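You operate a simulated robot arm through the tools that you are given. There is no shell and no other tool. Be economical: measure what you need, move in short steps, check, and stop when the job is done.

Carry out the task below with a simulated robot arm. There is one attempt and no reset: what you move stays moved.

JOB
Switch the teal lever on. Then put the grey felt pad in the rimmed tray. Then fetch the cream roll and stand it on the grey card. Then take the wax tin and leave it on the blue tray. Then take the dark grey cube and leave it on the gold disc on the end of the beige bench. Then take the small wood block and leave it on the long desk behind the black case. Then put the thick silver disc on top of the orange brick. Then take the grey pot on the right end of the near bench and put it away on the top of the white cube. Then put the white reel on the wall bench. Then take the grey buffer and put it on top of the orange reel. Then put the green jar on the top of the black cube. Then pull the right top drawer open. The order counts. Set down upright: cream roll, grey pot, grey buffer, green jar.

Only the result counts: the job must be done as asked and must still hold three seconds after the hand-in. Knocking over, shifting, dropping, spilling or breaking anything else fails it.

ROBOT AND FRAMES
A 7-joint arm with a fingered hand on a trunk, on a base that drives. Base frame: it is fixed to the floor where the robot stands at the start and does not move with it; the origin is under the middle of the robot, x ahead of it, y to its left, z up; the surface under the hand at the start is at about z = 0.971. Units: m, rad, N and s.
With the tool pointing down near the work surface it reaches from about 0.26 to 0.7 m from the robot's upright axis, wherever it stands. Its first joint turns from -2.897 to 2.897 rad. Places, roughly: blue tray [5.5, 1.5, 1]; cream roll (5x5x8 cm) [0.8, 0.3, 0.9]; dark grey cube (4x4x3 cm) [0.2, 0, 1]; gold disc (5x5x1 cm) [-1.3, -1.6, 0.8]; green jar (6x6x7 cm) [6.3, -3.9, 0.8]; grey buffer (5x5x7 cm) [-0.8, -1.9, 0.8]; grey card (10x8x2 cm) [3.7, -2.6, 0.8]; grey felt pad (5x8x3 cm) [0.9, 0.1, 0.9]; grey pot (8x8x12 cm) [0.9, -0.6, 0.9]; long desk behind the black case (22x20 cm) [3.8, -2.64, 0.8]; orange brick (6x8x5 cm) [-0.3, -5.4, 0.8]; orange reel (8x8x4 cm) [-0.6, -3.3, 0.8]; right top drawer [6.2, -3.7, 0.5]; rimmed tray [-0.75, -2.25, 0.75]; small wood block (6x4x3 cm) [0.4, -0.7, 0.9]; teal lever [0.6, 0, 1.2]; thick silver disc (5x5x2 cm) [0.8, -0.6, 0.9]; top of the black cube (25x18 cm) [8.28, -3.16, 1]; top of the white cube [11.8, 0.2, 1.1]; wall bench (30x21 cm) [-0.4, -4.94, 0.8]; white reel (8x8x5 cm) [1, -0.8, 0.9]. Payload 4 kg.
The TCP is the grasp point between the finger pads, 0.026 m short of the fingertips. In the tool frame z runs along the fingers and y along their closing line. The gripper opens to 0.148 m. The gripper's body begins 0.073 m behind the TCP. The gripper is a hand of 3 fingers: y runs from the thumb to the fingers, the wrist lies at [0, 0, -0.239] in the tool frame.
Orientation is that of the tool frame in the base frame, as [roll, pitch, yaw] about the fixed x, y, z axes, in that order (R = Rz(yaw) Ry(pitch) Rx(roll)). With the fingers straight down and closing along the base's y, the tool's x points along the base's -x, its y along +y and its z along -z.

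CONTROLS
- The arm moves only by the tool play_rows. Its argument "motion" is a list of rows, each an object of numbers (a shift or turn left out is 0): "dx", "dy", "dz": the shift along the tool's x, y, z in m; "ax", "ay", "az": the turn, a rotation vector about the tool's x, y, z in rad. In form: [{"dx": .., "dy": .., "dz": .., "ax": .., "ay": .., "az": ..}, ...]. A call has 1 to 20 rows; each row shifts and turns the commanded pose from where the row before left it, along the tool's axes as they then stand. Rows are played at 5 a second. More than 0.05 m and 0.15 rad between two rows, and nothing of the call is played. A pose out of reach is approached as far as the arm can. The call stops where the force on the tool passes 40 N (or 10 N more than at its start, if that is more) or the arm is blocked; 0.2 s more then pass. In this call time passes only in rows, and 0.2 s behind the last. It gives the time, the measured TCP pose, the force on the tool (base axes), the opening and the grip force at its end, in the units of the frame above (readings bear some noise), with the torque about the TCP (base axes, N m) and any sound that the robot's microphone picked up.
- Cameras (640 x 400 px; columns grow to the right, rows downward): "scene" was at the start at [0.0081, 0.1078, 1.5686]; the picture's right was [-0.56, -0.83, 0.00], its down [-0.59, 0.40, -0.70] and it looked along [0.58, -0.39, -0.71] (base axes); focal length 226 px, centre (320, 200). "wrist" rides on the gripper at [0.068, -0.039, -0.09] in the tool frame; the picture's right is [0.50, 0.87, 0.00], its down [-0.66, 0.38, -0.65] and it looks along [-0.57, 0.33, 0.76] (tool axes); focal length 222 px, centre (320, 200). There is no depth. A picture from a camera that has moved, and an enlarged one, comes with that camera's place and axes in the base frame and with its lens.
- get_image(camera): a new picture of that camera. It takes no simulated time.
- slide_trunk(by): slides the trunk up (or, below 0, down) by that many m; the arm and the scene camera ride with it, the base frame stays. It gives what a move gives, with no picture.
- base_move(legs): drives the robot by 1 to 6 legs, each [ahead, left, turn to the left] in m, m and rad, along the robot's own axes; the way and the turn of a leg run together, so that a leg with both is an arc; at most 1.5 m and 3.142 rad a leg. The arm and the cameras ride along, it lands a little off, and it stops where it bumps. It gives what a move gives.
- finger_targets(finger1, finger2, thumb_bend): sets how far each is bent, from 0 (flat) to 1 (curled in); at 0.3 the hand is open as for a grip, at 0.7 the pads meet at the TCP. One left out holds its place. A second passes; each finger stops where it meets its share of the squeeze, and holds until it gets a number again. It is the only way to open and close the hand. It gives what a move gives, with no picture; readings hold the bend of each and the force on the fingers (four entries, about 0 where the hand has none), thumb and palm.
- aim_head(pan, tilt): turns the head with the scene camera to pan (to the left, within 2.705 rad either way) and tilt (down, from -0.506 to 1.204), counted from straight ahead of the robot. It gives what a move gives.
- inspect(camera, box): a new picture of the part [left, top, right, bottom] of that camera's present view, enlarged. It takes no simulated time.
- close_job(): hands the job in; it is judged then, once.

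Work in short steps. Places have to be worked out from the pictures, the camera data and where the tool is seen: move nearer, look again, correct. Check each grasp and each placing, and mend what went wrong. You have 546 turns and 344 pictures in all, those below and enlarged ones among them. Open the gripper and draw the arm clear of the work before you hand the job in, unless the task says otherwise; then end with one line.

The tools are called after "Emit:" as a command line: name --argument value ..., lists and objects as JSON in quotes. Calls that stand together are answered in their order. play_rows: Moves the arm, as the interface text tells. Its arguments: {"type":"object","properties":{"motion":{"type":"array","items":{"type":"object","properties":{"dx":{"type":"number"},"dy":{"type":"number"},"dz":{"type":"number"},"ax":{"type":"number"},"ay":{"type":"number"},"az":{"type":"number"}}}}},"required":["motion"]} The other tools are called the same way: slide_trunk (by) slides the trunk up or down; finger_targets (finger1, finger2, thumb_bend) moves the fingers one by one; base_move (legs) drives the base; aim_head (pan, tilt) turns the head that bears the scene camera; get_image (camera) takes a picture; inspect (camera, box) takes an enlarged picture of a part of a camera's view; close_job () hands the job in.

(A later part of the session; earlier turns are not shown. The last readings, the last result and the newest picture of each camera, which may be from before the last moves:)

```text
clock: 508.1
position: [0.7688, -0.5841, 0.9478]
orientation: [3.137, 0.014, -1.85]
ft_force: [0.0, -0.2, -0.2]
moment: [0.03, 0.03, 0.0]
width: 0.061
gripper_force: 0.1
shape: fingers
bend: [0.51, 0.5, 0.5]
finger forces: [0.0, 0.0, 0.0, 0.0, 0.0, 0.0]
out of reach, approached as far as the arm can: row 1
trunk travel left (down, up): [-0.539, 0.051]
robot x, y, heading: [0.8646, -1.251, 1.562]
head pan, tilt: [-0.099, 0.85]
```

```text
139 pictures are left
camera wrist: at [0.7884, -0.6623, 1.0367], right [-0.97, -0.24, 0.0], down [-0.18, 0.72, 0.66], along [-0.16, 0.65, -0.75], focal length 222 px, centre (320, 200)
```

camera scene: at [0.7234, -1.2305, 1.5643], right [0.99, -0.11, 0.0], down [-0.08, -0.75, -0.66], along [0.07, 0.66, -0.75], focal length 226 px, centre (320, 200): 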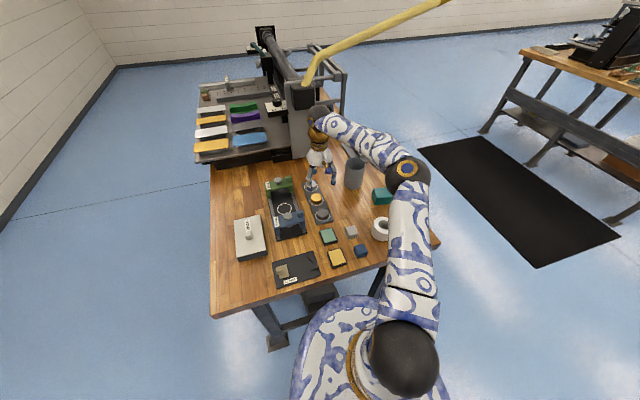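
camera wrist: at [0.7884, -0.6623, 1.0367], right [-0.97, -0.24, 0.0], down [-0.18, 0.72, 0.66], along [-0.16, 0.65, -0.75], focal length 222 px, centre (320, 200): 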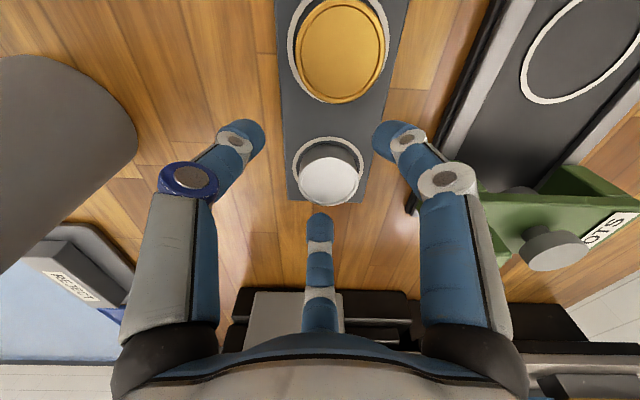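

Small correction and final descent, then close.

Emit:
play_rows --motion '[{"dx": -0.0055, "dy": 0.0086, "dz": 0.005}, {"dz": 0.01}, {"dz": 0.006}]'

Emit:
finger_targets --finger1 0.7 --finger2 0.7 --thumb_bend 0.7

Emit:
get_image --camera "wrist"

```text
clock: 508.9
position: [0.7701, -0.5759, 0.9294]
orientation: [3.137, 0.013, -1.852]
ft_force: [0.0, 1.0, 0.0]
moment: [0.0, -0.01, 0.02]
width: 0.0612
gripper_force: 0.0
shape: fingers
bend: [0.51, 0.5, 0.5]
finger forces: [0.1, 0.1, 0.1, 0.0, 0.1, 0.0]
out of reach, approached as far as the arm can: row 1
trunk travel left (down, up): [-0.539, 0.051]
robot x, y, heading: [0.8664, -1.252, 1.556]
head pan, tilt: [-0.099, 0.85]
```

```text
clock: 509.9
position: [0.7697, -0.5752, 0.9286]
orientation: [3.138, 0.014, -1.851]
ft_force: [0.6, -0.6, 0.5]
moment: [-0.01, 0.0, 0.0]
width: 0.0248
gripper_force: 13.7
shape: fingers
bend: [0.59, 0.57, 0.65]
finger forces: [9.7, 9.8, 0.0, 0.0, 7.7, 0.0]
trunk travel left (down, up): [-0.539, 0.051]
robot x, y, heading: [0.8645, -1.2548, 1.56]
head pan, tilt: [-0.099, 0.85]
```

```text
138 pictures are left
camera wrist: at [0.7886, -0.6541, 1.0177], right [-0.97, -0.24, 0.0], down [-0.18, 0.72, 0.66], along [-0.16, 0.65, -0.75], focal length 222 px, centre (320, 200)
```

wrist: 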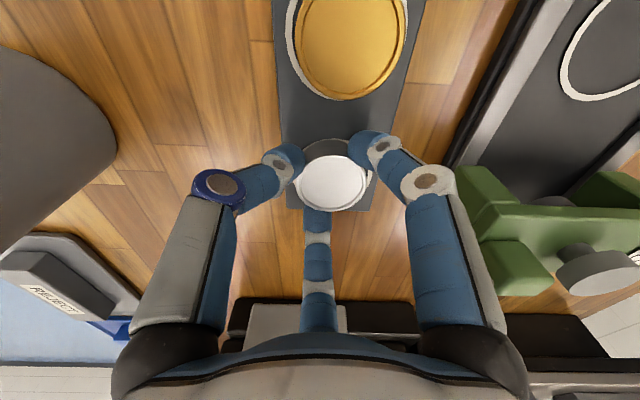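

Disc gripped by all three. Lift straight up.

Emit:
play_rows --motion '[{"dz": -0.02}, {"dz": -0.04}, {"dz": -0.05}, {"dz": -0.05}, {"dx": 0.03, "dy": 0.0}, {"dx": 0.04}]'

Emit:
get_image --camera "wrist"

```text
clock: 511.3
position: [0.7968, -0.6439, 1.0544]
orientation: [3.138, 0.015, -1.851]
ft_force: [-0.7, -0.3, -1.2]
moment: [0.04, 0.03, -0.03]
width: 0.0252
gripper_force: 13.0
shape: fingers
bend: [0.59, 0.57, 0.65]
finger forces: [9.1, 9.5, 0.1, 0.0, 7.6, 0.1]
out of reach, approached as far as the arm can: row 2, 3, 4
trunk travel left (down, up): [-0.539, 0.051]
robot x, y, heading: [0.8665, -1.2565, 1.561]
head pan, tilt: [-0.099, 0.85]
```

```text
137 pictures are left
camera wrist: at [0.8152, -0.7233, 1.1433], right [-0.97, -0.24, 0.0], down [-0.18, 0.73, 0.66], along [-0.16, 0.65, -0.75], focal length 222 px, centre (320, 200)
```

wrist: 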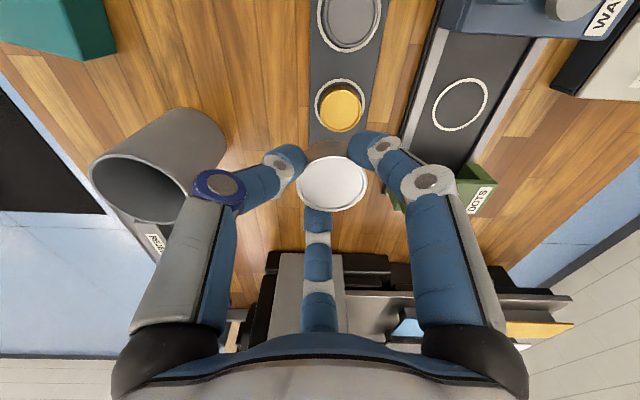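

Disc held. I raise/retract, then drive along the aisle toward the wall bench (y≈−5).

Emit:
play_rows --motion '[{"dx": 0.045}, {"dx": 0.045}, {"dz": -0.05}, {"dz": -0.05}]'

Emit:
base_move --legs '[[-1.2, 0, 0], [-1.4, 0, 0], [0, 0, 1.78]]'

Emit:
aim_head --pan 0.5 --tilt 0.5

Emit:
get_image --camera "scene"

```text
clock: 512.3
position: [0.7711, -0.7333, 1.1535]
orientation: [3.139, 0.014, -1.853]
ft_force: [0.2, 0.9, -0.6]
moment: [0.03, 0.0, -0.02]
width: 0.0247
gripper_force: 13.0
shape: fingers
bend: [0.59, 0.57, 0.65]
finger forces: [8.9, 9.5, 0.0, 0.0, 7.4, 0.1]
trunk travel left (down, up): [-0.539, 0.051]
robot x, y, heading: [0.867, -1.2513, 1.559]
head pan, tilt: [-0.099, 0.85]
```

```text
clock: 529.2
position: [0.3292, -4.052, 1.1535]
orientation: [3.138, 0.014, -0.079]
ft_force: [0.9, 0.4, -0.9]
moment: [0.04, -0.02, -0.01]
width: 0.0247
gripper_force: 12.1
shape: fingers
bend: [0.59, 0.57, 0.66]
finger forces: [8.1, 9.1, 0.1, 0.1, 7.1, 0.0]
trunk travel left (down, up): [-0.539, 0.051]
robot x, y, heading: [0.8164, -3.8543, -2.955]
head pan, tilt: [-0.099, 0.85]
```

```text
clock: 530.2
position: [0.3288, -4.0523, 1.1532]
orientation: [3.14, 0.013, -0.08]
ft_force: [-1.0, -0.1, -0.6]
moment: [0.01, -0.02, -0.02]
width: 0.0242
gripper_force: 12.6
shape: fingers
bend: [0.59, 0.57, 0.66]
finger forces: [8.0, 9.0, 0.0, 0.1, 7.1, 0.0]
trunk travel left (down, up): [-0.539, 0.051]
robot x, y, heading: [0.8213, -3.8555, -2.954]
head pan, tilt: [0.499, 0.499]
```

```text
136 pictures are left
camera scene: at [0.8368, -4.0479, 1.5942], right [-0.63, 0.77, 0.0], down [0.37, 0.3, -0.88], along [-0.68, -0.56, -0.48], focal length 226 px, centre (320, 200)
```

scene: 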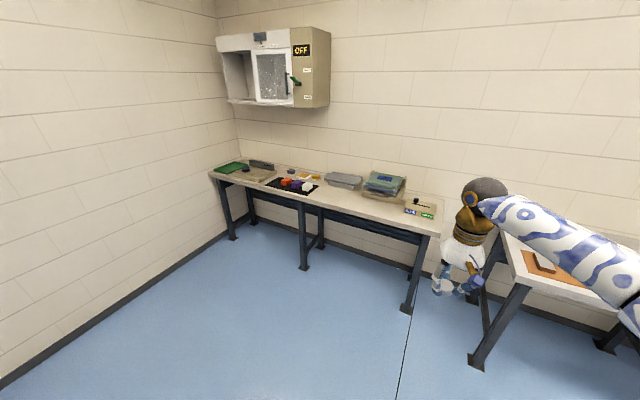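

The wall bench is visible; I zoom on its top.

Emit:
inspect --camera "scene" --box '[205, 145, 445, 245]'

```text
2.67 times, centred on (325, 195) of scene
camera zoom: at [0.8368, -4.0479, 1.5942], right [-0.63, 0.77, 0.0], down [0.37, 0.3, -0.88], along [-0.68, -0.56, -0.48], focal length 604 px, centre (307, 213)
```

zoom: 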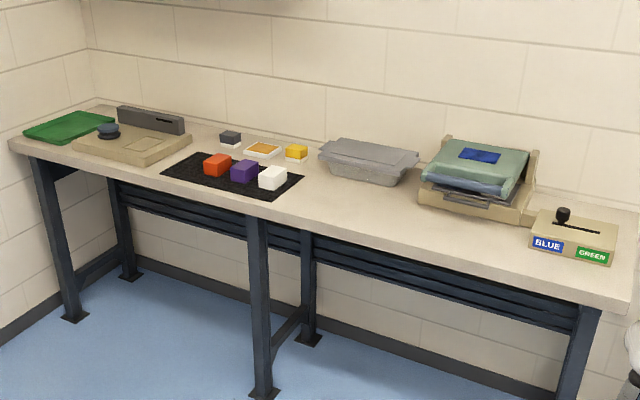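

Orange brick ≈ (−0.31, −5.35). I strafe along and approach it.

Emit:
base_move --legs '[[0, 1.35, 0], [0.7, 0, 0]]'

Emit:
aim_head --pan 0.15 --tilt 0.75

Emit:
get_image --camera "scene"

Emit:
get_image --camera "wrist"

```text
clock: 540.3
position: [-0.1274, -5.4686, 1.1509]
orientation: [3.137, 0.015, -0.103]
ft_force: [0.6, -0.1, -1.2]
moment: [0.01, -0.04, 0.0]
width: 0.0243
gripper_force: 11.8
shape: fingers
bend: [0.59, 0.57, 0.66]
finger forces: [8.1, 9.1, 0.1, 0.0, 7.1, 0.0]
trunk travel left (down, up): [-0.539, 0.051]
robot x, y, heading: [0.3674, -5.2801, -2.977]
head pan, tilt: [0.499, 0.499]
```

```text
clock: 541.2
position: [-0.1262, -5.4673, 1.1522]
orientation: [3.138, 0.013, -0.103]
ft_force: [0.2, 0.5, -0.3]
moment: [0.0, -0.01, -0.02]
width: 0.0243
gripper_force: 12.5
shape: fingers
bend: [0.59, 0.57, 0.66]
finger forces: [8.1, 9.0, 0.0, 0.1, 7.0, 0.0]
trunk travel left (down, up): [-0.539, 0.051]
robot x, y, heading: [0.3697, -5.2848, -2.976]
head pan, tilt: [0.15, 0.75]
```

```text
134 pictures are left
camera scene: at [0.3743, -5.445, 1.5724], right [-0.31, 0.95, 0.0], down [0.65, 0.21, -0.73], along [-0.7, -0.23, -0.68], focal length 226 px, centre (320, 200)
```

scene: 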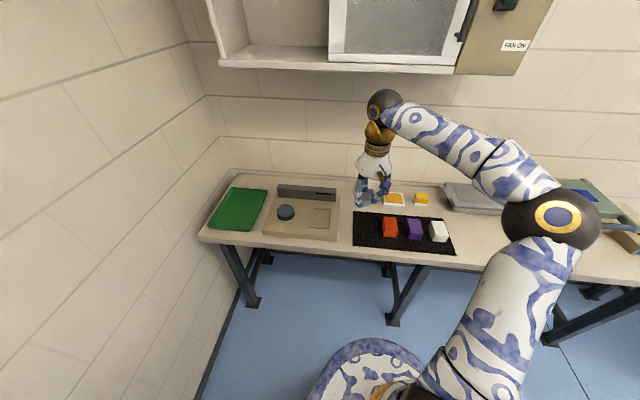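

```text
133 pictures are left
camera wrist: at [-0.0538, -5.437, 1.2412], right [0.41, -0.91, 0.0], down [-0.68, -0.31, 0.66], along [-0.61, -0.27, -0.75], focal length 222 px, centre (320, 200)
```

wrist: 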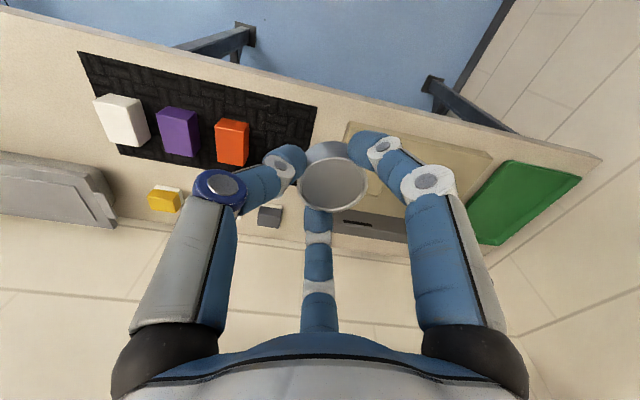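

Emit:
inspect --camera "scene" --box '[340, 180, 480, 270]'

Emit:
inspect --camera "wrist" --box '[180, 90, 340, 190]'

```text
4.44 times, centred on (410, 225) of scene
camera zoom: at [0.3743, -5.445, 1.5724], right [-0.31, 0.95, 0.0], down [0.65, 0.21, -0.73], along [-0.7, -0.23, -0.68], focal length 1007 px, centre (-80, 89)
```

zoom: 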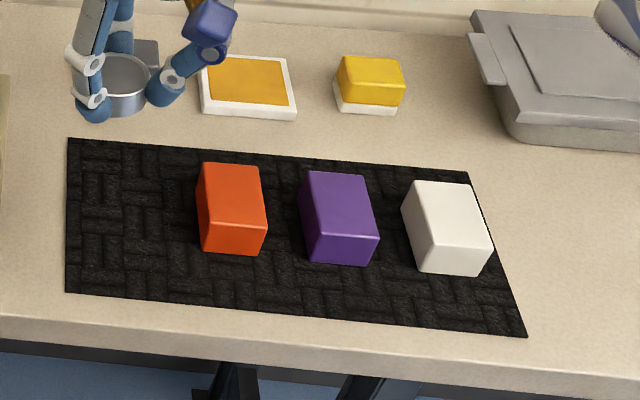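

```text
4.00 times, centred on (260, 140) of wrist
camera zoom: at [-0.0538, -5.437, 1.2412], right [0.41, -0.91, 0.0], down [-0.68, -0.31, 0.66], along [-0.61, -0.27, -0.75], focal length 888 px, centre (560, 440)
```

zoom: 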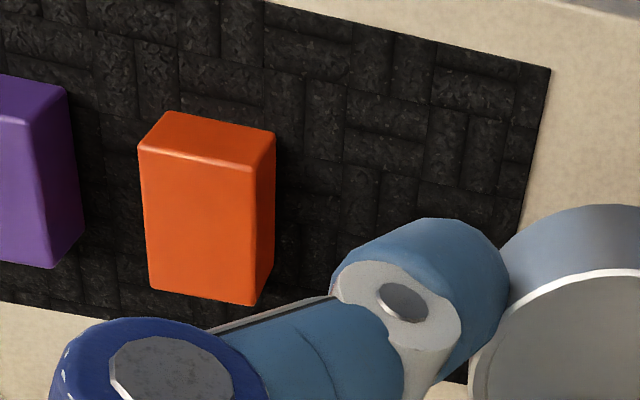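

Brick top centre ≈ (−0.322, −5.363, 0.849). A cabinet hangs above, so I drive 8 cm closer, descend first, then move over the brick.

Emit:
base_move --legs '[[0.08, 0, 0]]'

Emit:
play_rows --motion '[{"dz": 0.05}, {"dz": 0.05}, {"dz": 0.05}, {"dx": -0.033, "dy": -0.0278}, {"dx": -0.033, "dy": -0.0278}, {"dx": -0.033, "dy": -0.0278}, {"dx": -0.033, "dy": -0.0278}]'

Emit:
get_image --camera "wrist"

Emit:
get_image --camera "scene"

```text
clock: 542.2
position: [-0.2036, -5.4821, 1.1527]
orientation: [3.138, 0.016, -0.101]
ft_force: [0.2, 0.5, -0.4]
moment: [-0.03, -0.01, 0.02]
width: 0.0243
gripper_force: 12.1
shape: fingers
bend: [0.59, 0.57, 0.66]
finger forces: [8.1, 9.1, 0.1, 0.0, 7.0, 0.1]
trunk travel left (down, up): [-0.539, 0.051]
robot x, y, heading: [0.2906, -5.2942, -2.984]
head pan, tilt: [0.15, 0.75]
```

```text
clock: 543.8
position: [-0.3235, -5.3566, 1.004]
orientation: [3.14, 0.013, -0.102]
ft_force: [-0.4, -0.2, -0.6]
moment: [-0.02, -0.02, -0.03]
width: 0.0245
gripper_force: 12.6
shape: fingers
bend: [0.59, 0.57, 0.66]
finger forces: [8.1, 9.2, 0.1, 0.1, 6.9, 0.0]
trunk travel left (down, up): [-0.539, 0.051]
robot x, y, heading: [0.2869, -5.2937, -2.974]
head pan, tilt: [0.15, 0.75]
```

```text
130 pictures are left
camera wrist: at [-0.2514, -5.3262, 1.093], right [0.41, -0.91, 0.0], down [-0.68, -0.31, 0.66], along [-0.61, -0.27, -0.75], focal length 222 px, centre (320, 200)
```

wrist: 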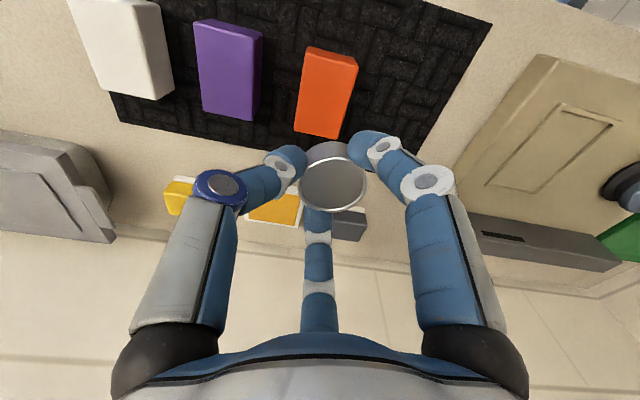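

```text
129 pictures are left
camera scene: at [0.2968, -5.4577, 1.5723], right [-0.31, 0.95, 0.0], down [0.65, 0.21, -0.73], along [-0.69, -0.23, -0.68], focal length 226 px, centre (320, 200)
```

scene: 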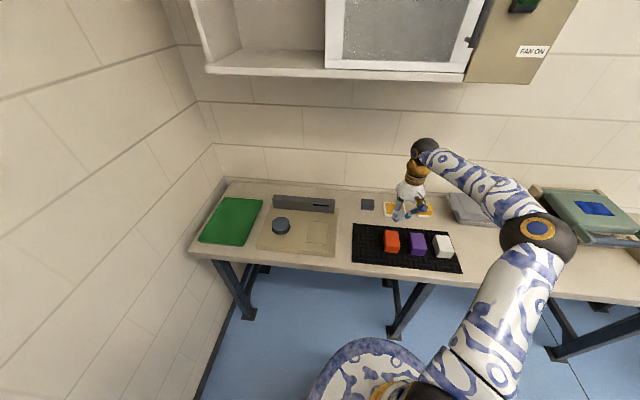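

Brick directly below (−0.318, −5.361). Descend 9.5 cm and check.

Emit:
play_rows --motion '[{"dz": 0.045}, {"dz": 0.05}]'

Emit:
get_image --camera "wrist"

Emit:
inspect --camera "scene" --box '[350, 180, 470, 270]'

```text
clock: 544.4
position: [-0.3274, -5.3618, 0.9087]
orientation: [3.138, 0.015, -0.102]
ft_force: [0.7, 0.5, -1.3]
moment: [0.0, 0.0, -0.01]
width: 0.024
gripper_force: 12.1
shape: fingers
bend: [0.59, 0.57, 0.66]
finger forces: [8.0, 9.1, 0.0, 0.0, 6.9, 0.1]
trunk travel left (down, up): [-0.539, 0.051]
robot x, y, heading: [0.2906, -5.2952, -2.978]
head pan, tilt: [0.15, 0.75]
```

```text
128 pictures are left
camera wrist: at [-0.2551, -5.3301, 0.9974], right [0.41, -0.91, 0.0], down [-0.68, -0.31, 0.66], along [-0.61, -0.27, -0.75], focal length 222 px, centre (320, 200)
```

wrist: 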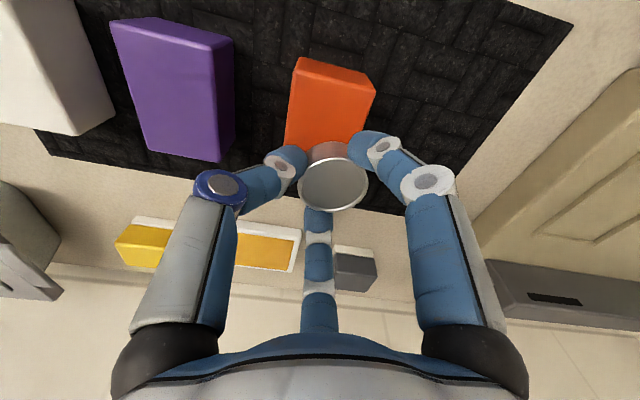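

```text
4.44 times, centred on (410, 225) of scene
camera zoom: at [0.2966, -5.4579, 1.5724], right [-0.31, 0.95, 0.0], down [0.65, 0.21, -0.73], along [-0.69, -0.23, -0.68], focal length 1007 px, centre (-80, 89)
```

zoom: 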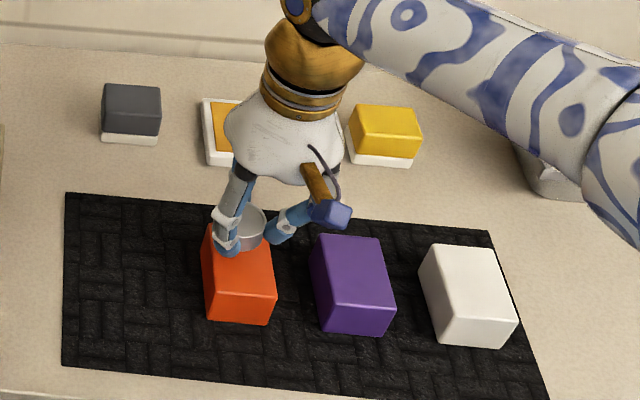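

Disc is within ~5 mm of the brick centre. Lower to contact.

Emit:
play_rows --motion '[{"dz": 0.012}, {"dz": 0.005}]'

Emit:
play_rows --motion '[{"dz": 0.004}]'

Emit:
play_rows --motion '[{"dz": 0.003}]'

```text
clock: 545.0
position: [-0.3289, -5.3583, 0.8904]
orientation: [3.139, 0.014, -0.103]
ft_force: [-0.4, -0.2, 0.2]
moment: [0.02, 0.03, 0.02]
width: 0.0237
gripper_force: 11.9
shape: fingers
bend: [0.59, 0.57, 0.66]
finger forces: [8.0, 9.1, 0.0, 0.0, 6.9, 0.0]
trunk travel left (down, up): [-0.539, 0.051]
robot x, y, heading: [0.2886, -5.2975, -2.977]
head pan, tilt: [0.15, 0.75]
```

```text
clock: 545.4
position: [-0.3281, -5.3578, 0.8883]
orientation: [3.139, 0.012, -0.101]
ft_force: [0.4, 0.0, -0.9]
moment: [0.01, 0.02, 0.0]
width: 0.0242
gripper_force: 12.7
shape: fingers
bend: [0.59, 0.57, 0.66]
finger forces: [8.0, 9.2, 0.0, 0.0, 6.9, 0.0]
trunk travel left (down, up): [-0.539, 0.051]
robot x, y, heading: [0.2943, -5.2933, -2.973]
head pan, tilt: [0.15, 0.75]
```

```text
clock: 545.8
position: [-0.3278, -5.3596, 0.8846]
orientation: [3.137, 0.014, -0.102]
ft_force: [-1.5, 1.3, 4.3]
moment: [-0.14, -0.04, -0.01]
width: 0.0238
gripper_force: 13.1
shape: fingers
bend: [0.59, 0.57, 0.66]
finger forces: [9.0, 9.8, 0.0, 0.0, 7.8, 0.1]
trunk travel left (down, up): [-0.539, 0.051]
robot x, y, heading: [0.2916, -5.2941, -2.97]
head pan, tilt: [0.15, 0.75]
```

Light contact. Release all fingers together, gently.

Emit:
finger_targets --finger1 0.55 --finger2 0.53 --thumb_bend 0.61

Emit:
finger_targets --finger1 0.46 --finger2 0.46 --thumb_bend 0.48

Emit:
play_rows --motion '[{"dz": -0.03}, {"dz": -0.05}, {"dz": -0.04}]'

Emit:
inspect --camera "scene" --box '[350, 180, 470, 270]'

Emit:
get_image --camera "wrist"

```text
clock: 546.8
position: [-0.328, -5.3582, 0.8853]
orientation: [3.139, 0.013, -0.104]
ft_force: [0.8, 0.1, -0.3]
moment: [-0.01, -0.04, -0.01]
width: 0.0355
gripper_force: 0.1
shape: fingers
bend: [0.55, 0.53, 0.61]
finger forces: [0.0, 0.1, 0.0, 0.0, 0.1, 0.0]
trunk travel left (down, up): [-0.539, 0.051]
robot x, y, heading: [0.2907, -5.2979, -2.972]
head pan, tilt: [0.15, 0.75]
```

```text
clock: 547.8
position: [-0.3284, -5.358, 0.8849]
orientation: [3.137, 0.013, -0.102]
ft_force: [-1.0, -0.1, -0.2]
moment: [0.03, 0.03, 0.01]
width: 0.0714
gripper_force: 0.1
shape: fingers
bend: [0.46, 0.46, 0.48]
finger forces: [0.1, 0.0, 0.0, 0.0, 0.1, 0.0]
trunk travel left (down, up): [-0.539, 0.051]
robot x, y, heading: [0.2918, -5.2936, -2.972]
head pan, tilt: [0.15, 0.75]
```

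```text
clock: 548.6
position: [-0.3247, -5.3567, 1.0053]
orientation: [3.137, 0.014, -0.1]
ft_force: [-0.1, 0.3, -0.2]
moment: [-0.01, -0.01, 0.0]
width: 0.0718
gripper_force: 0.0
shape: fingers
bend: [0.46, 0.46, 0.48]
finger forces: [0.0, 0.1, 0.0, 0.1, 0.0, 0.0]
trunk travel left (down, up): [-0.539, 0.051]
robot x, y, heading: [0.2852, -5.2965, -2.974]
head pan, tilt: [0.15, 0.75]
```

```text
4.44 times, centred on (410, 225) of scene
camera zoom: at [0.2972, -5.458, 1.5723], right [-0.31, 0.95, 0.0], down [0.65, 0.21, -0.73], along [-0.69, -0.23, -0.68], focal length 1007 px, centre (-80, 89)
```

zoom: 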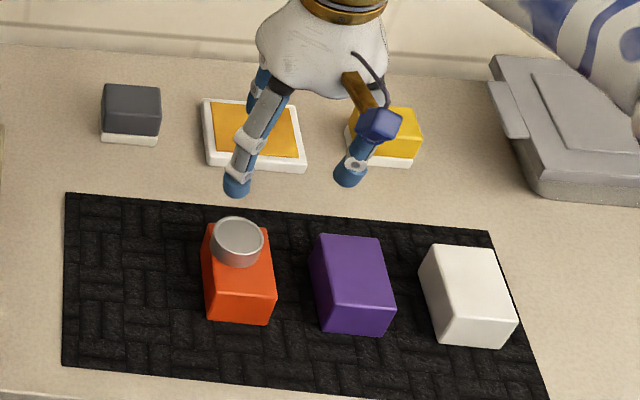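

```text
125 pictures are left
camera wrist: at [-0.2528, -5.326, 1.093], right [0.41, -0.91, 0.0], down [-0.68, -0.31, 0.66], along [-0.61, -0.27, -0.75], focal length 222 px, centre (320, 200)
```

wrist: 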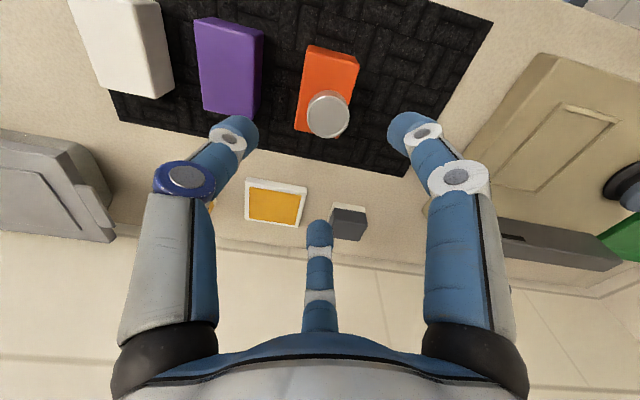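

Silver disc sits on the orange brick. Next the grey pot: back away and drive to the near bench's right end.

Emit:
base_move --legs '[[-0.42, 0, 0], [0, 0, -1.74], [1.4, -0.15, 0], [1.4, -0.12, 0], [0.8, 0, 0]]'

Emit:
aim_head --pan -0.1 --tilt 0.7

Emit:
get_image --camera "scene"

```text
clock: 572.6
position: [0.869, -0.9771, 1.0033]
orientation: [3.138, 0.014, -1.808]
ft_force: [-0.4, -0.3, 0.5]
moment: [0.0, 0.0, 0.0]
width: 0.0714
gripper_force: 0.2
shape: fingers
bend: [0.46, 0.46, 0.48]
finger forces: [0.0, 0.1, 0.1, 0.0, 0.1, 0.0]
trunk travel left (down, up): [-0.539, 0.051]
robot x, y, heading: [0.8453, -1.5971, 1.602]
head pan, tilt: [0.15, 0.75]
```

```text
clock: 573.3
position: [0.867, -0.9773, 1.0051]
orientation: [3.137, 0.015, -1.807]
ft_force: [0.0, 0.9, -0.6]
moment: [0.0, 0.02, -0.01]
width: 0.0716
gripper_force: 0.1
shape: fingers
bend: [0.46, 0.46, 0.48]
finger forces: [0.0, 0.0, 0.0, 0.0, 0.0, 0.0]
trunk travel left (down, up): [-0.539, 0.051]
robot x, y, heading: [0.8461, -1.5947, 1.601]
head pan, tilt: [-0.099, 0.7]
```

```text
124 pictures are left
camera scene: at [0.7033, -1.5732, 1.5766], right [1.0, -0.07, 0.0], down [-0.04, -0.64, -0.76], along [0.05, 0.76, -0.64], focal length 226 px, centre (320, 200)
```

scene: 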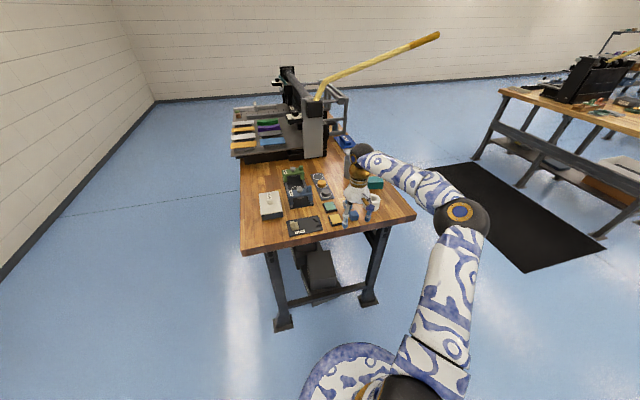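

I raise the hand and drive closer, then locate the pot precisely.

Emit:
play_rows --motion '[{"dz": -0.05}, {"dz": -0.05}, {"dz": -0.05}, {"dx": 0.04}, {"dx": 0.04}]'

Emit:
base_move --legs '[[0.33, -0.1, -0.03]]'

Emit:
get_image --camera "wrist"

Emit:
get_image --camera "scene"

```text
clock: 574.5
position: [0.8504, -1.0592, 1.1522]
orientation: [3.136, 0.013, -1.809]
ft_force: [0.3, 0.6, 0.4]
moment: [0.04, 0.03, 0.01]
width: 0.0717
gripper_force: 0.1
shape: fingers
bend: [0.46, 0.46, 0.48]
finger forces: [0.0, 0.0, 0.0, 0.0, 0.0, 0.0]
trunk travel left (down, up): [-0.539, 0.051]
robot x, y, heading: [0.842, -1.5981, 1.602]
head pan, tilt: [-0.099, 0.7]
```

```text
clock: 576.8
position: [0.9644, -0.7212, 1.152]
orientation: [3.138, 0.015, -1.843]
ft_force: [-0.4, -0.1, -0.2]
moment: [-0.03, 0.0, -0.04]
width: 0.0718
gripper_force: 0.1
shape: fingers
bend: [0.46, 0.46, 0.48]
finger forces: [0.1, 0.0, 0.1, 0.1, 0.1, 0.0]
trunk travel left (down, up): [-0.539, 0.051]
robot x, y, heading: [0.9425, -1.259, 1.572]
head pan, tilt: [-0.099, 0.7]
```

```text
123 pictures are left
camera wrist: at [0.9838, -0.7998, 1.2417], right [-0.97, -0.25, 0.0], down [-0.19, 0.72, 0.66], along [-0.16, 0.64, -0.75], focal length 222 px, centre (320, 200)
```

wrist: 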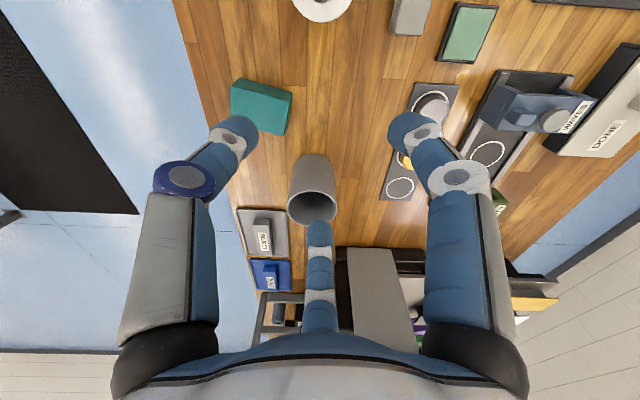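

```text
122 pictures are left
camera scene: at [0.8001, -1.2304, 1.5766], right [0.99, -0.1, 0.0], down [-0.07, -0.64, -0.76], along [0.08, 0.76, -0.64], focal length 226 px, centre (320, 200)
```

scene: 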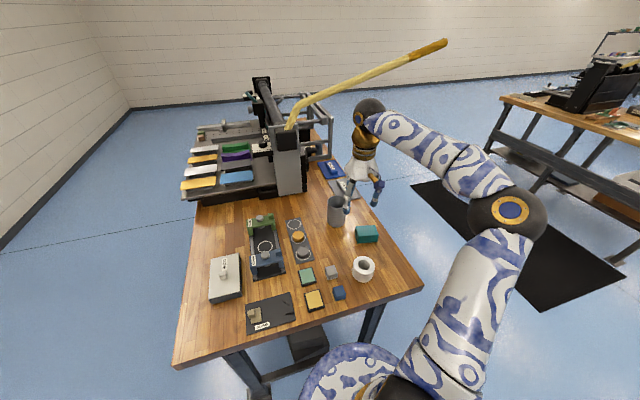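

Pot ≈ (0.937, −0.578), rim z≈1.007. I open wider and move above it.

Emit:
finger_targets --finger1 0.36 --finger2 0.36 --thumb_bend 0.36

Emit:
play_rows --motion '[{"dz": 0.04}, {"dx": -0.04, "dy": 0.02, "dz": 0.01}, {"dx": -0.04, "dy": 0.02, "dz": 0.01}, {"dx": -0.04, "dy": 0.0244, "dz": 0.01}, {"dx": -0.0105}]'

Emit:
get_image --camera "wrist"

Emit:
inspect --camera "scene" --box '[280, 80, 440, 260]'

```text
clock: 577.8
position: [0.9646, -0.7221, 1.1522]
orientation: [3.139, 0.013, -1.842]
ft_force: [0.5, 0.5, -0.4]
moment: [0.03, 0.01, -0.03]
width: 0.1074
gripper_force: 0.1
shape: fingers
bend: [0.36, 0.36, 0.36]
finger forces: [0.1, 0.0, 0.1, 0.1, 0.0, 0.0]
trunk travel left (down, up): [-0.539, 0.051]
robot x, y, heading: [0.9374, -1.2604, 1.569]
head pan, tilt: [-0.099, 0.7]
```

```text
clock: 579.0
position: [0.9366, -0.5766, 1.0832]
orientation: [3.138, 0.013, -1.843]
ft_force: [0.6, 0.3, 0.1]
moment: [-0.02, 0.06, -0.01]
width: 0.1077
gripper_force: 0.1
shape: fingers
bend: [0.36, 0.36, 0.36]
finger forces: [0.0, 0.0, 0.0, 0.1, 0.1, 0.0]
trunk travel left (down, up): [-0.539, 0.051]
robot x, y, heading: [0.9426, -1.2591, 1.568]
head pan, tilt: [-0.099, 0.7]
```

```text
121 pictures are left
camera wrist: at [0.9559, -0.6556, 1.1728], right [-0.97, -0.25, 0.0], down [-0.19, 0.72, 0.66], along [-0.16, 0.64, -0.75], focal length 222 px, centre (320, 200)
```

wrist: 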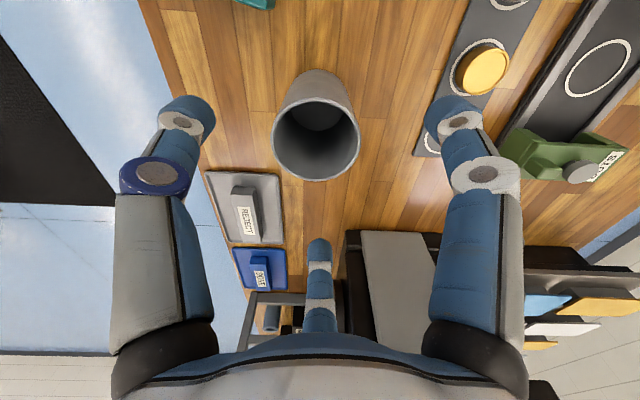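

```text
2.22 times, centred on (360, 170) of scene
camera zoom: at [0.8001, -1.2304, 1.5766], right [0.99, -0.1, 0.0], down [-0.07, -0.64, -0.76], along [0.08, 0.76, -0.64], focal length 503 px, centre (231, 267)
```

zoom: 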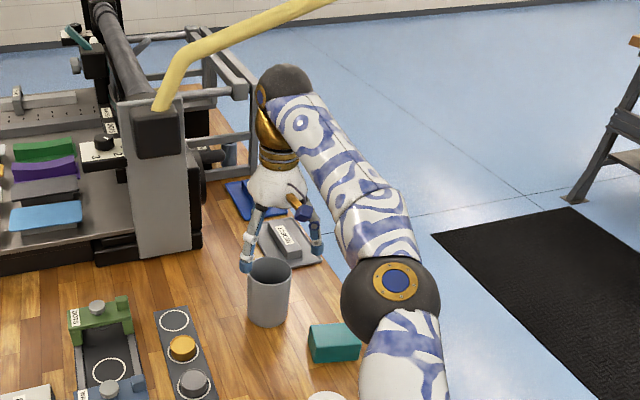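

Exactly above the pot. Descend 10.5 cm and close.

Emit:
play_rows --motion '[{"dz": 0.04}, {"dz": 0.04}, {"dz": 0.025}]'

Emit:
finger_targets --finger1 0.7 --finger2 0.7 --thumb_bend 0.7

Emit:
get_image --camera "wrist"

```text
clock: 579.8
position: [0.9372, -0.5752, 0.9809]
orientation: [3.136, 0.016, -1.841]
ft_force: [1.3, 0.4, -0.6]
moment: [0.02, -0.02, -0.03]
width: 0.1077
gripper_force: 0.1
shape: fingers
bend: [0.36, 0.36, 0.36]
finger forces: [0.0, 0.1, 0.0, 0.0, 0.0, 0.1]
trunk travel left (down, up): [-0.539, 0.051]
robot x, y, heading: [0.9411, -1.2575, 1.567]
head pan, tilt: [-0.099, 0.7]
```

```text
clock: 580.8
position: [0.9364, -0.5752, 0.981]
orientation: [3.138, 0.013, -1.843]
ft_force: [0.6, 0.9, -0.7]
moment: [-0.02, 0.01, 0.03]
width: 0.0595
gripper_force: 19.0
shape: fingers
bend: [0.5, 0.48, 0.56]
finger forces: [10.6, 11.0, 0.1, 0.0, 15.9, 0.0]
trunk travel left (down, up): [-0.539, 0.051]
robot x, y, heading: [0.9422, -1.2546, 1.564]
head pan, tilt: [-0.099, 0.7]
```

```text
119 pictures are left
camera wrist: at [0.9565, -0.6537, 1.0698], right [-0.97, -0.25, 0.0], down [-0.19, 0.72, 0.66], along [-0.16, 0.64, -0.75], focal length 222 px, centre (320, 200)
```

wrist: 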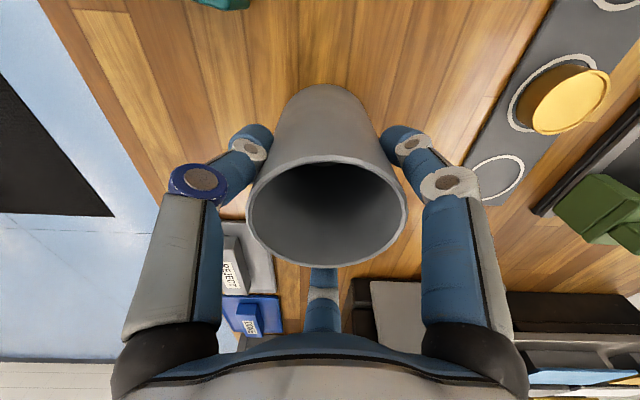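

Pot gripped. Lift 12 cm, then retract toward the robot.

Emit:
play_rows --motion '[{"dz": -0.04}, {"dz": -0.04}, {"dz": -0.02}, {"dx": 0.03, "dz": -0.01}, {"dx": 0.04, "dz": -0.01}, {"dx": 0.045}, {"dx": 0.045}]'

Emit:
get_image --camera "scene"

Emit:
get_image --camera "wrist"

```text
clock: 582.4
position: [0.8945, -0.7332, 1.0984]
orientation: [3.138, 0.014, -1.844]
ft_force: [-0.1, -0.3, -1.0]
moment: [0.01, -0.03, 0.0]
width: 0.0593
gripper_force: 18.0
shape: fingers
bend: [0.5, 0.48, 0.56]
finger forces: [10.5, 11.0, 0.0, 0.0, 15.7, 0.0]
trunk travel left (down, up): [-0.539, 0.051]
robot x, y, heading: [0.9414, -1.259, 1.568]
head pan, tilt: [-0.099, 0.7]
```

```text
118 pictures are left
camera scene: at [0.7999, -1.2314, 1.5766], right [0.99, -0.1, 0.0], down [-0.07, -0.64, -0.77], along [0.08, 0.76, -0.64], focal length 226 px, centre (320, 200)
```

scene: 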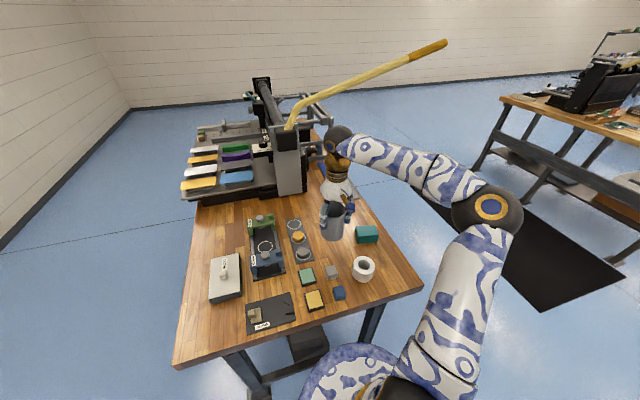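

```text
117 pictures are left
camera wrist: at [0.9141, -0.8115, 1.1871], right [-0.97, -0.25, 0.0], down [-0.19, 0.72, 0.66], along [-0.16, 0.64, -0.75], focal length 222 px, centre (320, 200)
```

wrist: 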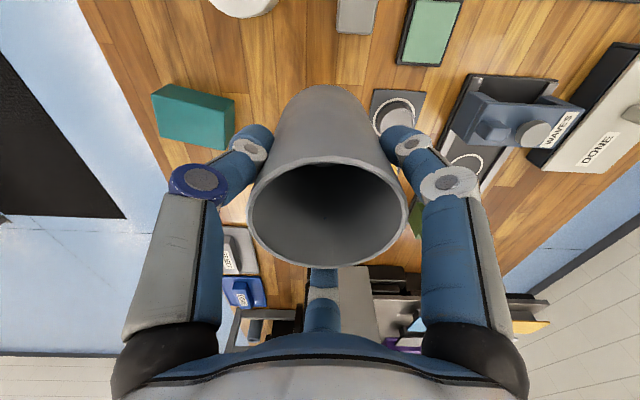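

Pot held upright. Its goal (the white cube) is far at x≈11.8. I back off, turn to +x and drive along the aisle to x≈4.4.

Emit:
base_move --legs '[[-0.3, 0, 0], [0, 0, -1.568], [1.4, 0.05, 0], [1.4, 0.05, 0], [0.7, 0, 0]]'

Emit:
aim_head --pan 0.1 --tilt 0.35

Emit:
get_image --camera "scene"

```text
clock: 604.8
position: [4.9442, -1.3624, 1.0974]
orientation: [3.138, 0.014, 2.884]
ft_force: [0.3, -0.9, -0.6]
moment: [0.0, 0.01, -0.02]
width: 0.0589
gripper_force: 18.2
shape: fingers
bend: [0.5, 0.48, 0.56]
finger forces: [10.0, 10.9, 0.0, 0.0, 15.5, 0.0]
trunk travel left (down, up): [-0.539, 0.051]
robot x, y, heading: [4.418, -1.4201, 0.009]
head pan, tilt: [-0.099, 0.7]
```

```text
clock: 605.6
position: [4.945, -1.3617, 1.0985]
orientation: [3.137, 0.013, 2.884]
ft_force: [0.3, 0.6, -1.5]
moment: [0.04, -0.01, -0.03]
width: 0.0592
gripper_force: 18.7
shape: fingers
bend: [0.5, 0.48, 0.56]
finger forces: [10.2, 10.9, 0.0, 0.0, 15.4, 0.0]
trunk travel left (down, up): [-0.539, 0.051]
robot x, y, heading: [4.4196, -1.4186, 0.013]
head pan, tilt: [0.099, 0.351]
```

```text
116 pictures are left
camera scene: at [4.4515, -1.2547, 1.6079], right [0.11, -0.99, 0.0], down [-0.34, -0.04, -0.94], along [0.93, 0.1, -0.34], focal length 226 px, centre (320, 200)
```

scene: 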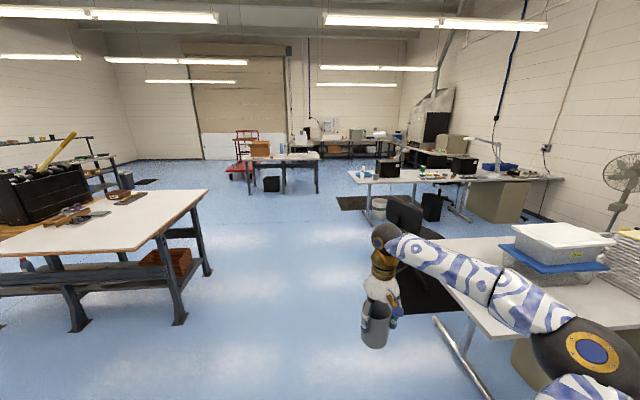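

I zoom toward the far bench to see the white cube and the obstacles on the way.

Emit:
inspect --camera "scene" --box '[220, 100, 480, 240]'

Emit:
inspect --camera "scene" --box '[270, 105, 370, 165]'

```text
2.46 times, centred on (350, 170) of scene
camera zoom: at [4.4515, -1.2547, 1.6079], right [0.11, -0.99, 0.0], down [-0.34, -0.04, -0.94], along [0.93, 0.1, -0.34], focal length 558 px, centre (246, 274)
```

zoom: 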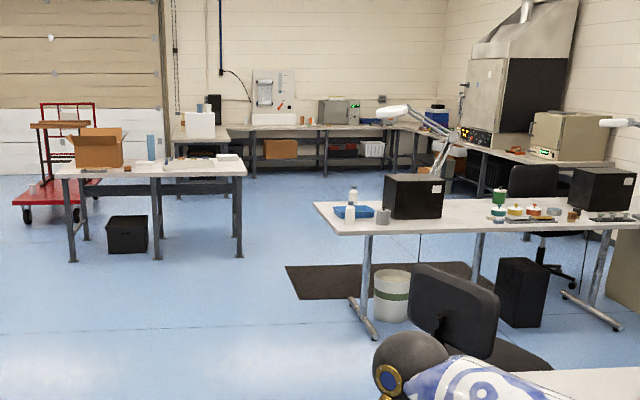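

```text
6.40 times, centred on (320, 135) of scene
camera zoom: at [4.4515, -1.2547, 1.6079], right [0.11, -0.99, 0.0], down [-0.34, -0.04, -0.94], along [0.93, 0.1, -0.34], focal length 1450 px, centre (320, 616)
```

zoom: 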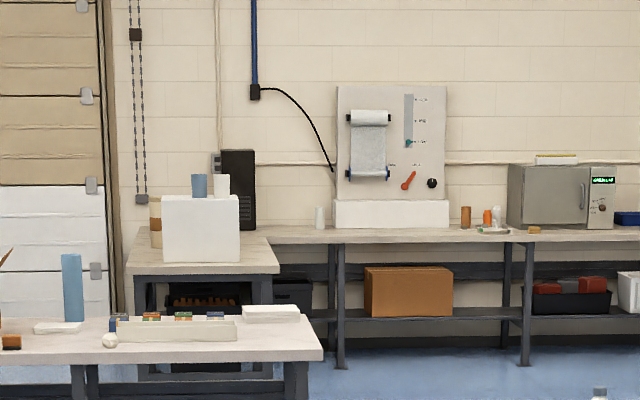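

The white cube stands on the far bench's end. I drive on to x≈7.3 between the tables and look again.

Emit:
base_move --legs '[[0.9, 0.5, 0], [1.45, 0, -0.01], [0.5, 0.15, 0]]'

Emit:
aim_head --pan 0.15 --tilt 0.5

Emit:
get_image --camera "scene"

```text
clock: 620.6
position: [7.8175, -0.5749, 1.0972]
orientation: [3.138, 0.014, 2.926]
ft_force: [0.0, 0.5, -1.8]
moment: [0.01, 0.0, 0.01]
width: 0.0588
gripper_force: 18.8
shape: fingers
bend: [0.5, 0.48, 0.56]
finger forces: [10.1, 10.8, 0.0, 0.0, 15.5, 0.0]
trunk travel left (down, up): [-0.539, 0.051]
robot x, y, heading: [7.2932, -0.6512, 0.059]
head pan, tilt: [0.099, 0.351]
```

```text
clock: 621.3
position: [7.8153, -0.5757, 1.0988]
orientation: [3.137, 0.015, 2.925]
ft_force: [0.0, -0.3, -0.8]
moment: [-0.01, 0.02, 0.0]
width: 0.059
gripper_force: 17.7
shape: fingers
bend: [0.5, 0.48, 0.56]
finger forces: [10.1, 10.9, 0.0, 0.1, 15.6, 0.0]
trunk travel left (down, up): [-0.539, 0.051]
robot x, y, heading: [7.2951, -0.6525, 0.051]
head pan, tilt: [0.15, 0.499]
```

```text
113 pictures are left
camera scene: at [7.3164, -0.4831, 1.5943], right [0.2, -0.98, 0.0], down [-0.47, -0.1, -0.88], along [0.86, 0.18, -0.48], focal length 226 px, centre (320, 200)
```

scene: 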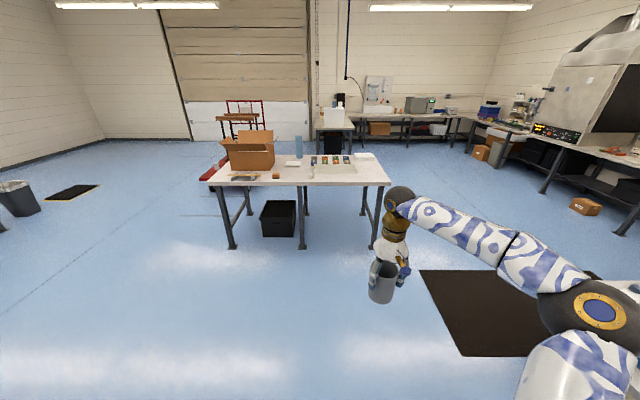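

I look to the right to measure the gap between the packing table and the desk.

Emit:
aim_head --pan -0.55 --tilt 0.55

Emit:
get_image --camera "scene"

Emit:
get_image --camera "wrist"

```text
clock: 622.4
position: [7.8174, -0.5751, 1.0987]
orientation: [3.139, 0.014, 2.926]
ft_force: [0.0, 0.2, -1.0]
moment: [0.04, 0.0, 0.02]
width: 0.0588
gripper_force: 19.1
shape: fingers
bend: [0.5, 0.48, 0.56]
finger forces: [10.2, 10.9, 0.0, 0.1, 15.5, 0.1]
trunk travel left (down, up): [-0.539, 0.051]
robot x, y, heading: [7.2956, -0.6502, 0.052]
head pan, tilt: [-0.55, 0.55]
```

```text
112 pictures are left
camera scene: at [7.3062, -0.5442, 1.5897], right [-0.48, -0.88, 0.0], down [-0.46, 0.25, -0.85], along [0.75, -0.41, -0.52], focal length 226 px, centre (320, 200)
```

scene: 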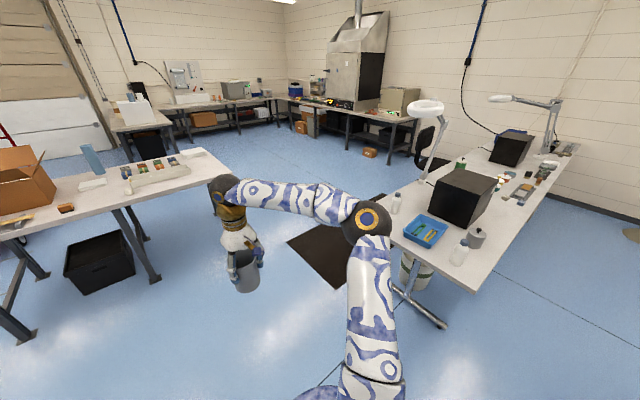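

```text
111 pictures are left
camera wrist: at [7.7405, -0.6007, 1.187], right [-0.3, 0.95, 0.0], down [0.71, 0.23, 0.66], along [0.63, 0.2, -0.75], focal length 222 px, centre (320, 200)
```

wrist: 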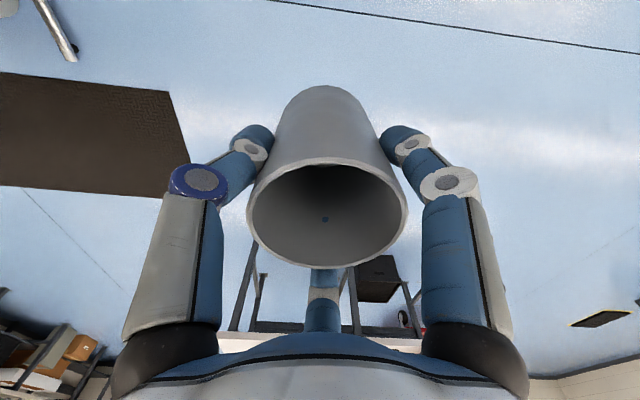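

There's a wide enough passage: desk end at ≈(8.1, −1.35), table corner at ≈(9.2, −0.75). I drive through in an S-path.

Emit:
base_move --legs '[[0.99, -0.2, 0], [0.67, -0.55, 0], [0.85, -0.08, -0.05]]'

Emit:
aim_head --pan 0.5 --tilt 0.45

Emit:
get_image --camera "scene"

```text
clock: 636.0
position: [10.3858, -1.3268, 1.099]
orientation: [3.139, 0.014, 2.861]
ft_force: [0.5, -0.2, 0.2]
moment: [-0.01, 0.0, 0.04]
width: 0.0591
gripper_force: 18.9
shape: fingers
bend: [0.5, 0.48, 0.56]
finger forces: [10.2, 11.0, 0.1, 0.0, 15.5, 0.0]
trunk travel left (down, up): [-0.539, 0.051]
robot x, y, heading: [9.8602, -1.3693, -0.01]
head pan, tilt: [-0.55, 0.55]
```

```text
clock: 637.3
position: [10.3861, -1.3257, 1.0984]
orientation: [3.139, 0.014, 2.862]
ft_force: [0.3, -0.1, -0.7]
moment: [-0.04, 0.01, 0.02]
width: 0.059
gripper_force: 17.9
shape: fingers
bend: [0.5, 0.48, 0.56]
finger forces: [10.2, 10.9, 0.1, 0.0, 15.5, 0.0]
trunk travel left (down, up): [-0.539, 0.051]
robot x, y, heading: [9.8569, -1.3687, -0.008]
head pan, tilt: [0.499, 0.45]
```

```text
110 pictures are left
camera scene: at [9.882, -1.1716, 1.5987], right [0.47, -0.88, 0.0], down [-0.38, -0.2, -0.9], along [0.8, 0.42, -0.44], focal length 226 px, centre (320, 200)
```

scene: 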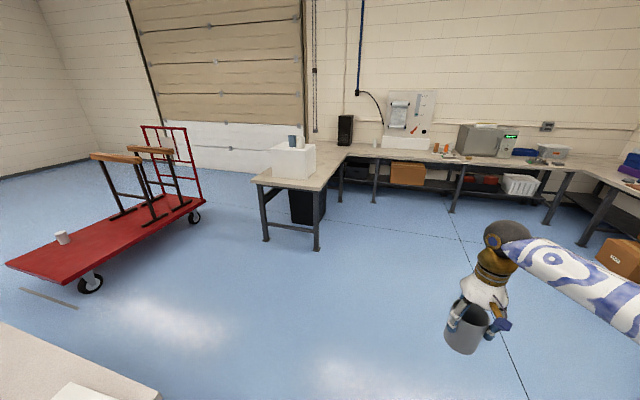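

I zoom on the white cube.

Emit:
inspect --camera "scene" --box '[240, 120, 370, 260]'

```text
2.86 times, centred on (305, 190) of scene
camera zoom: at [9.882, -1.1716, 1.5987], right [0.47, -0.88, 0.0], down [-0.38, -0.2, -0.9], along [0.8, 0.42, -0.44], focal length 647 px, centre (363, 229)
```

zoom: 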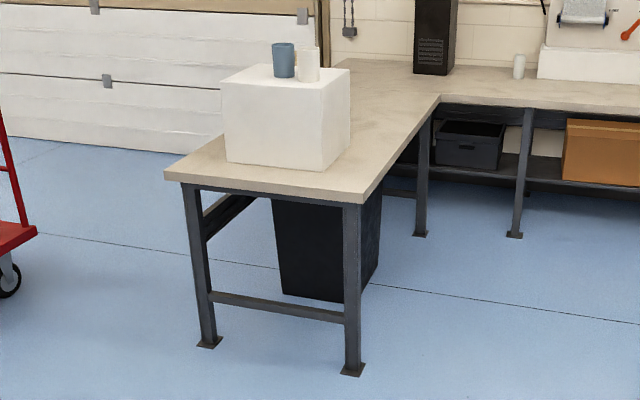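

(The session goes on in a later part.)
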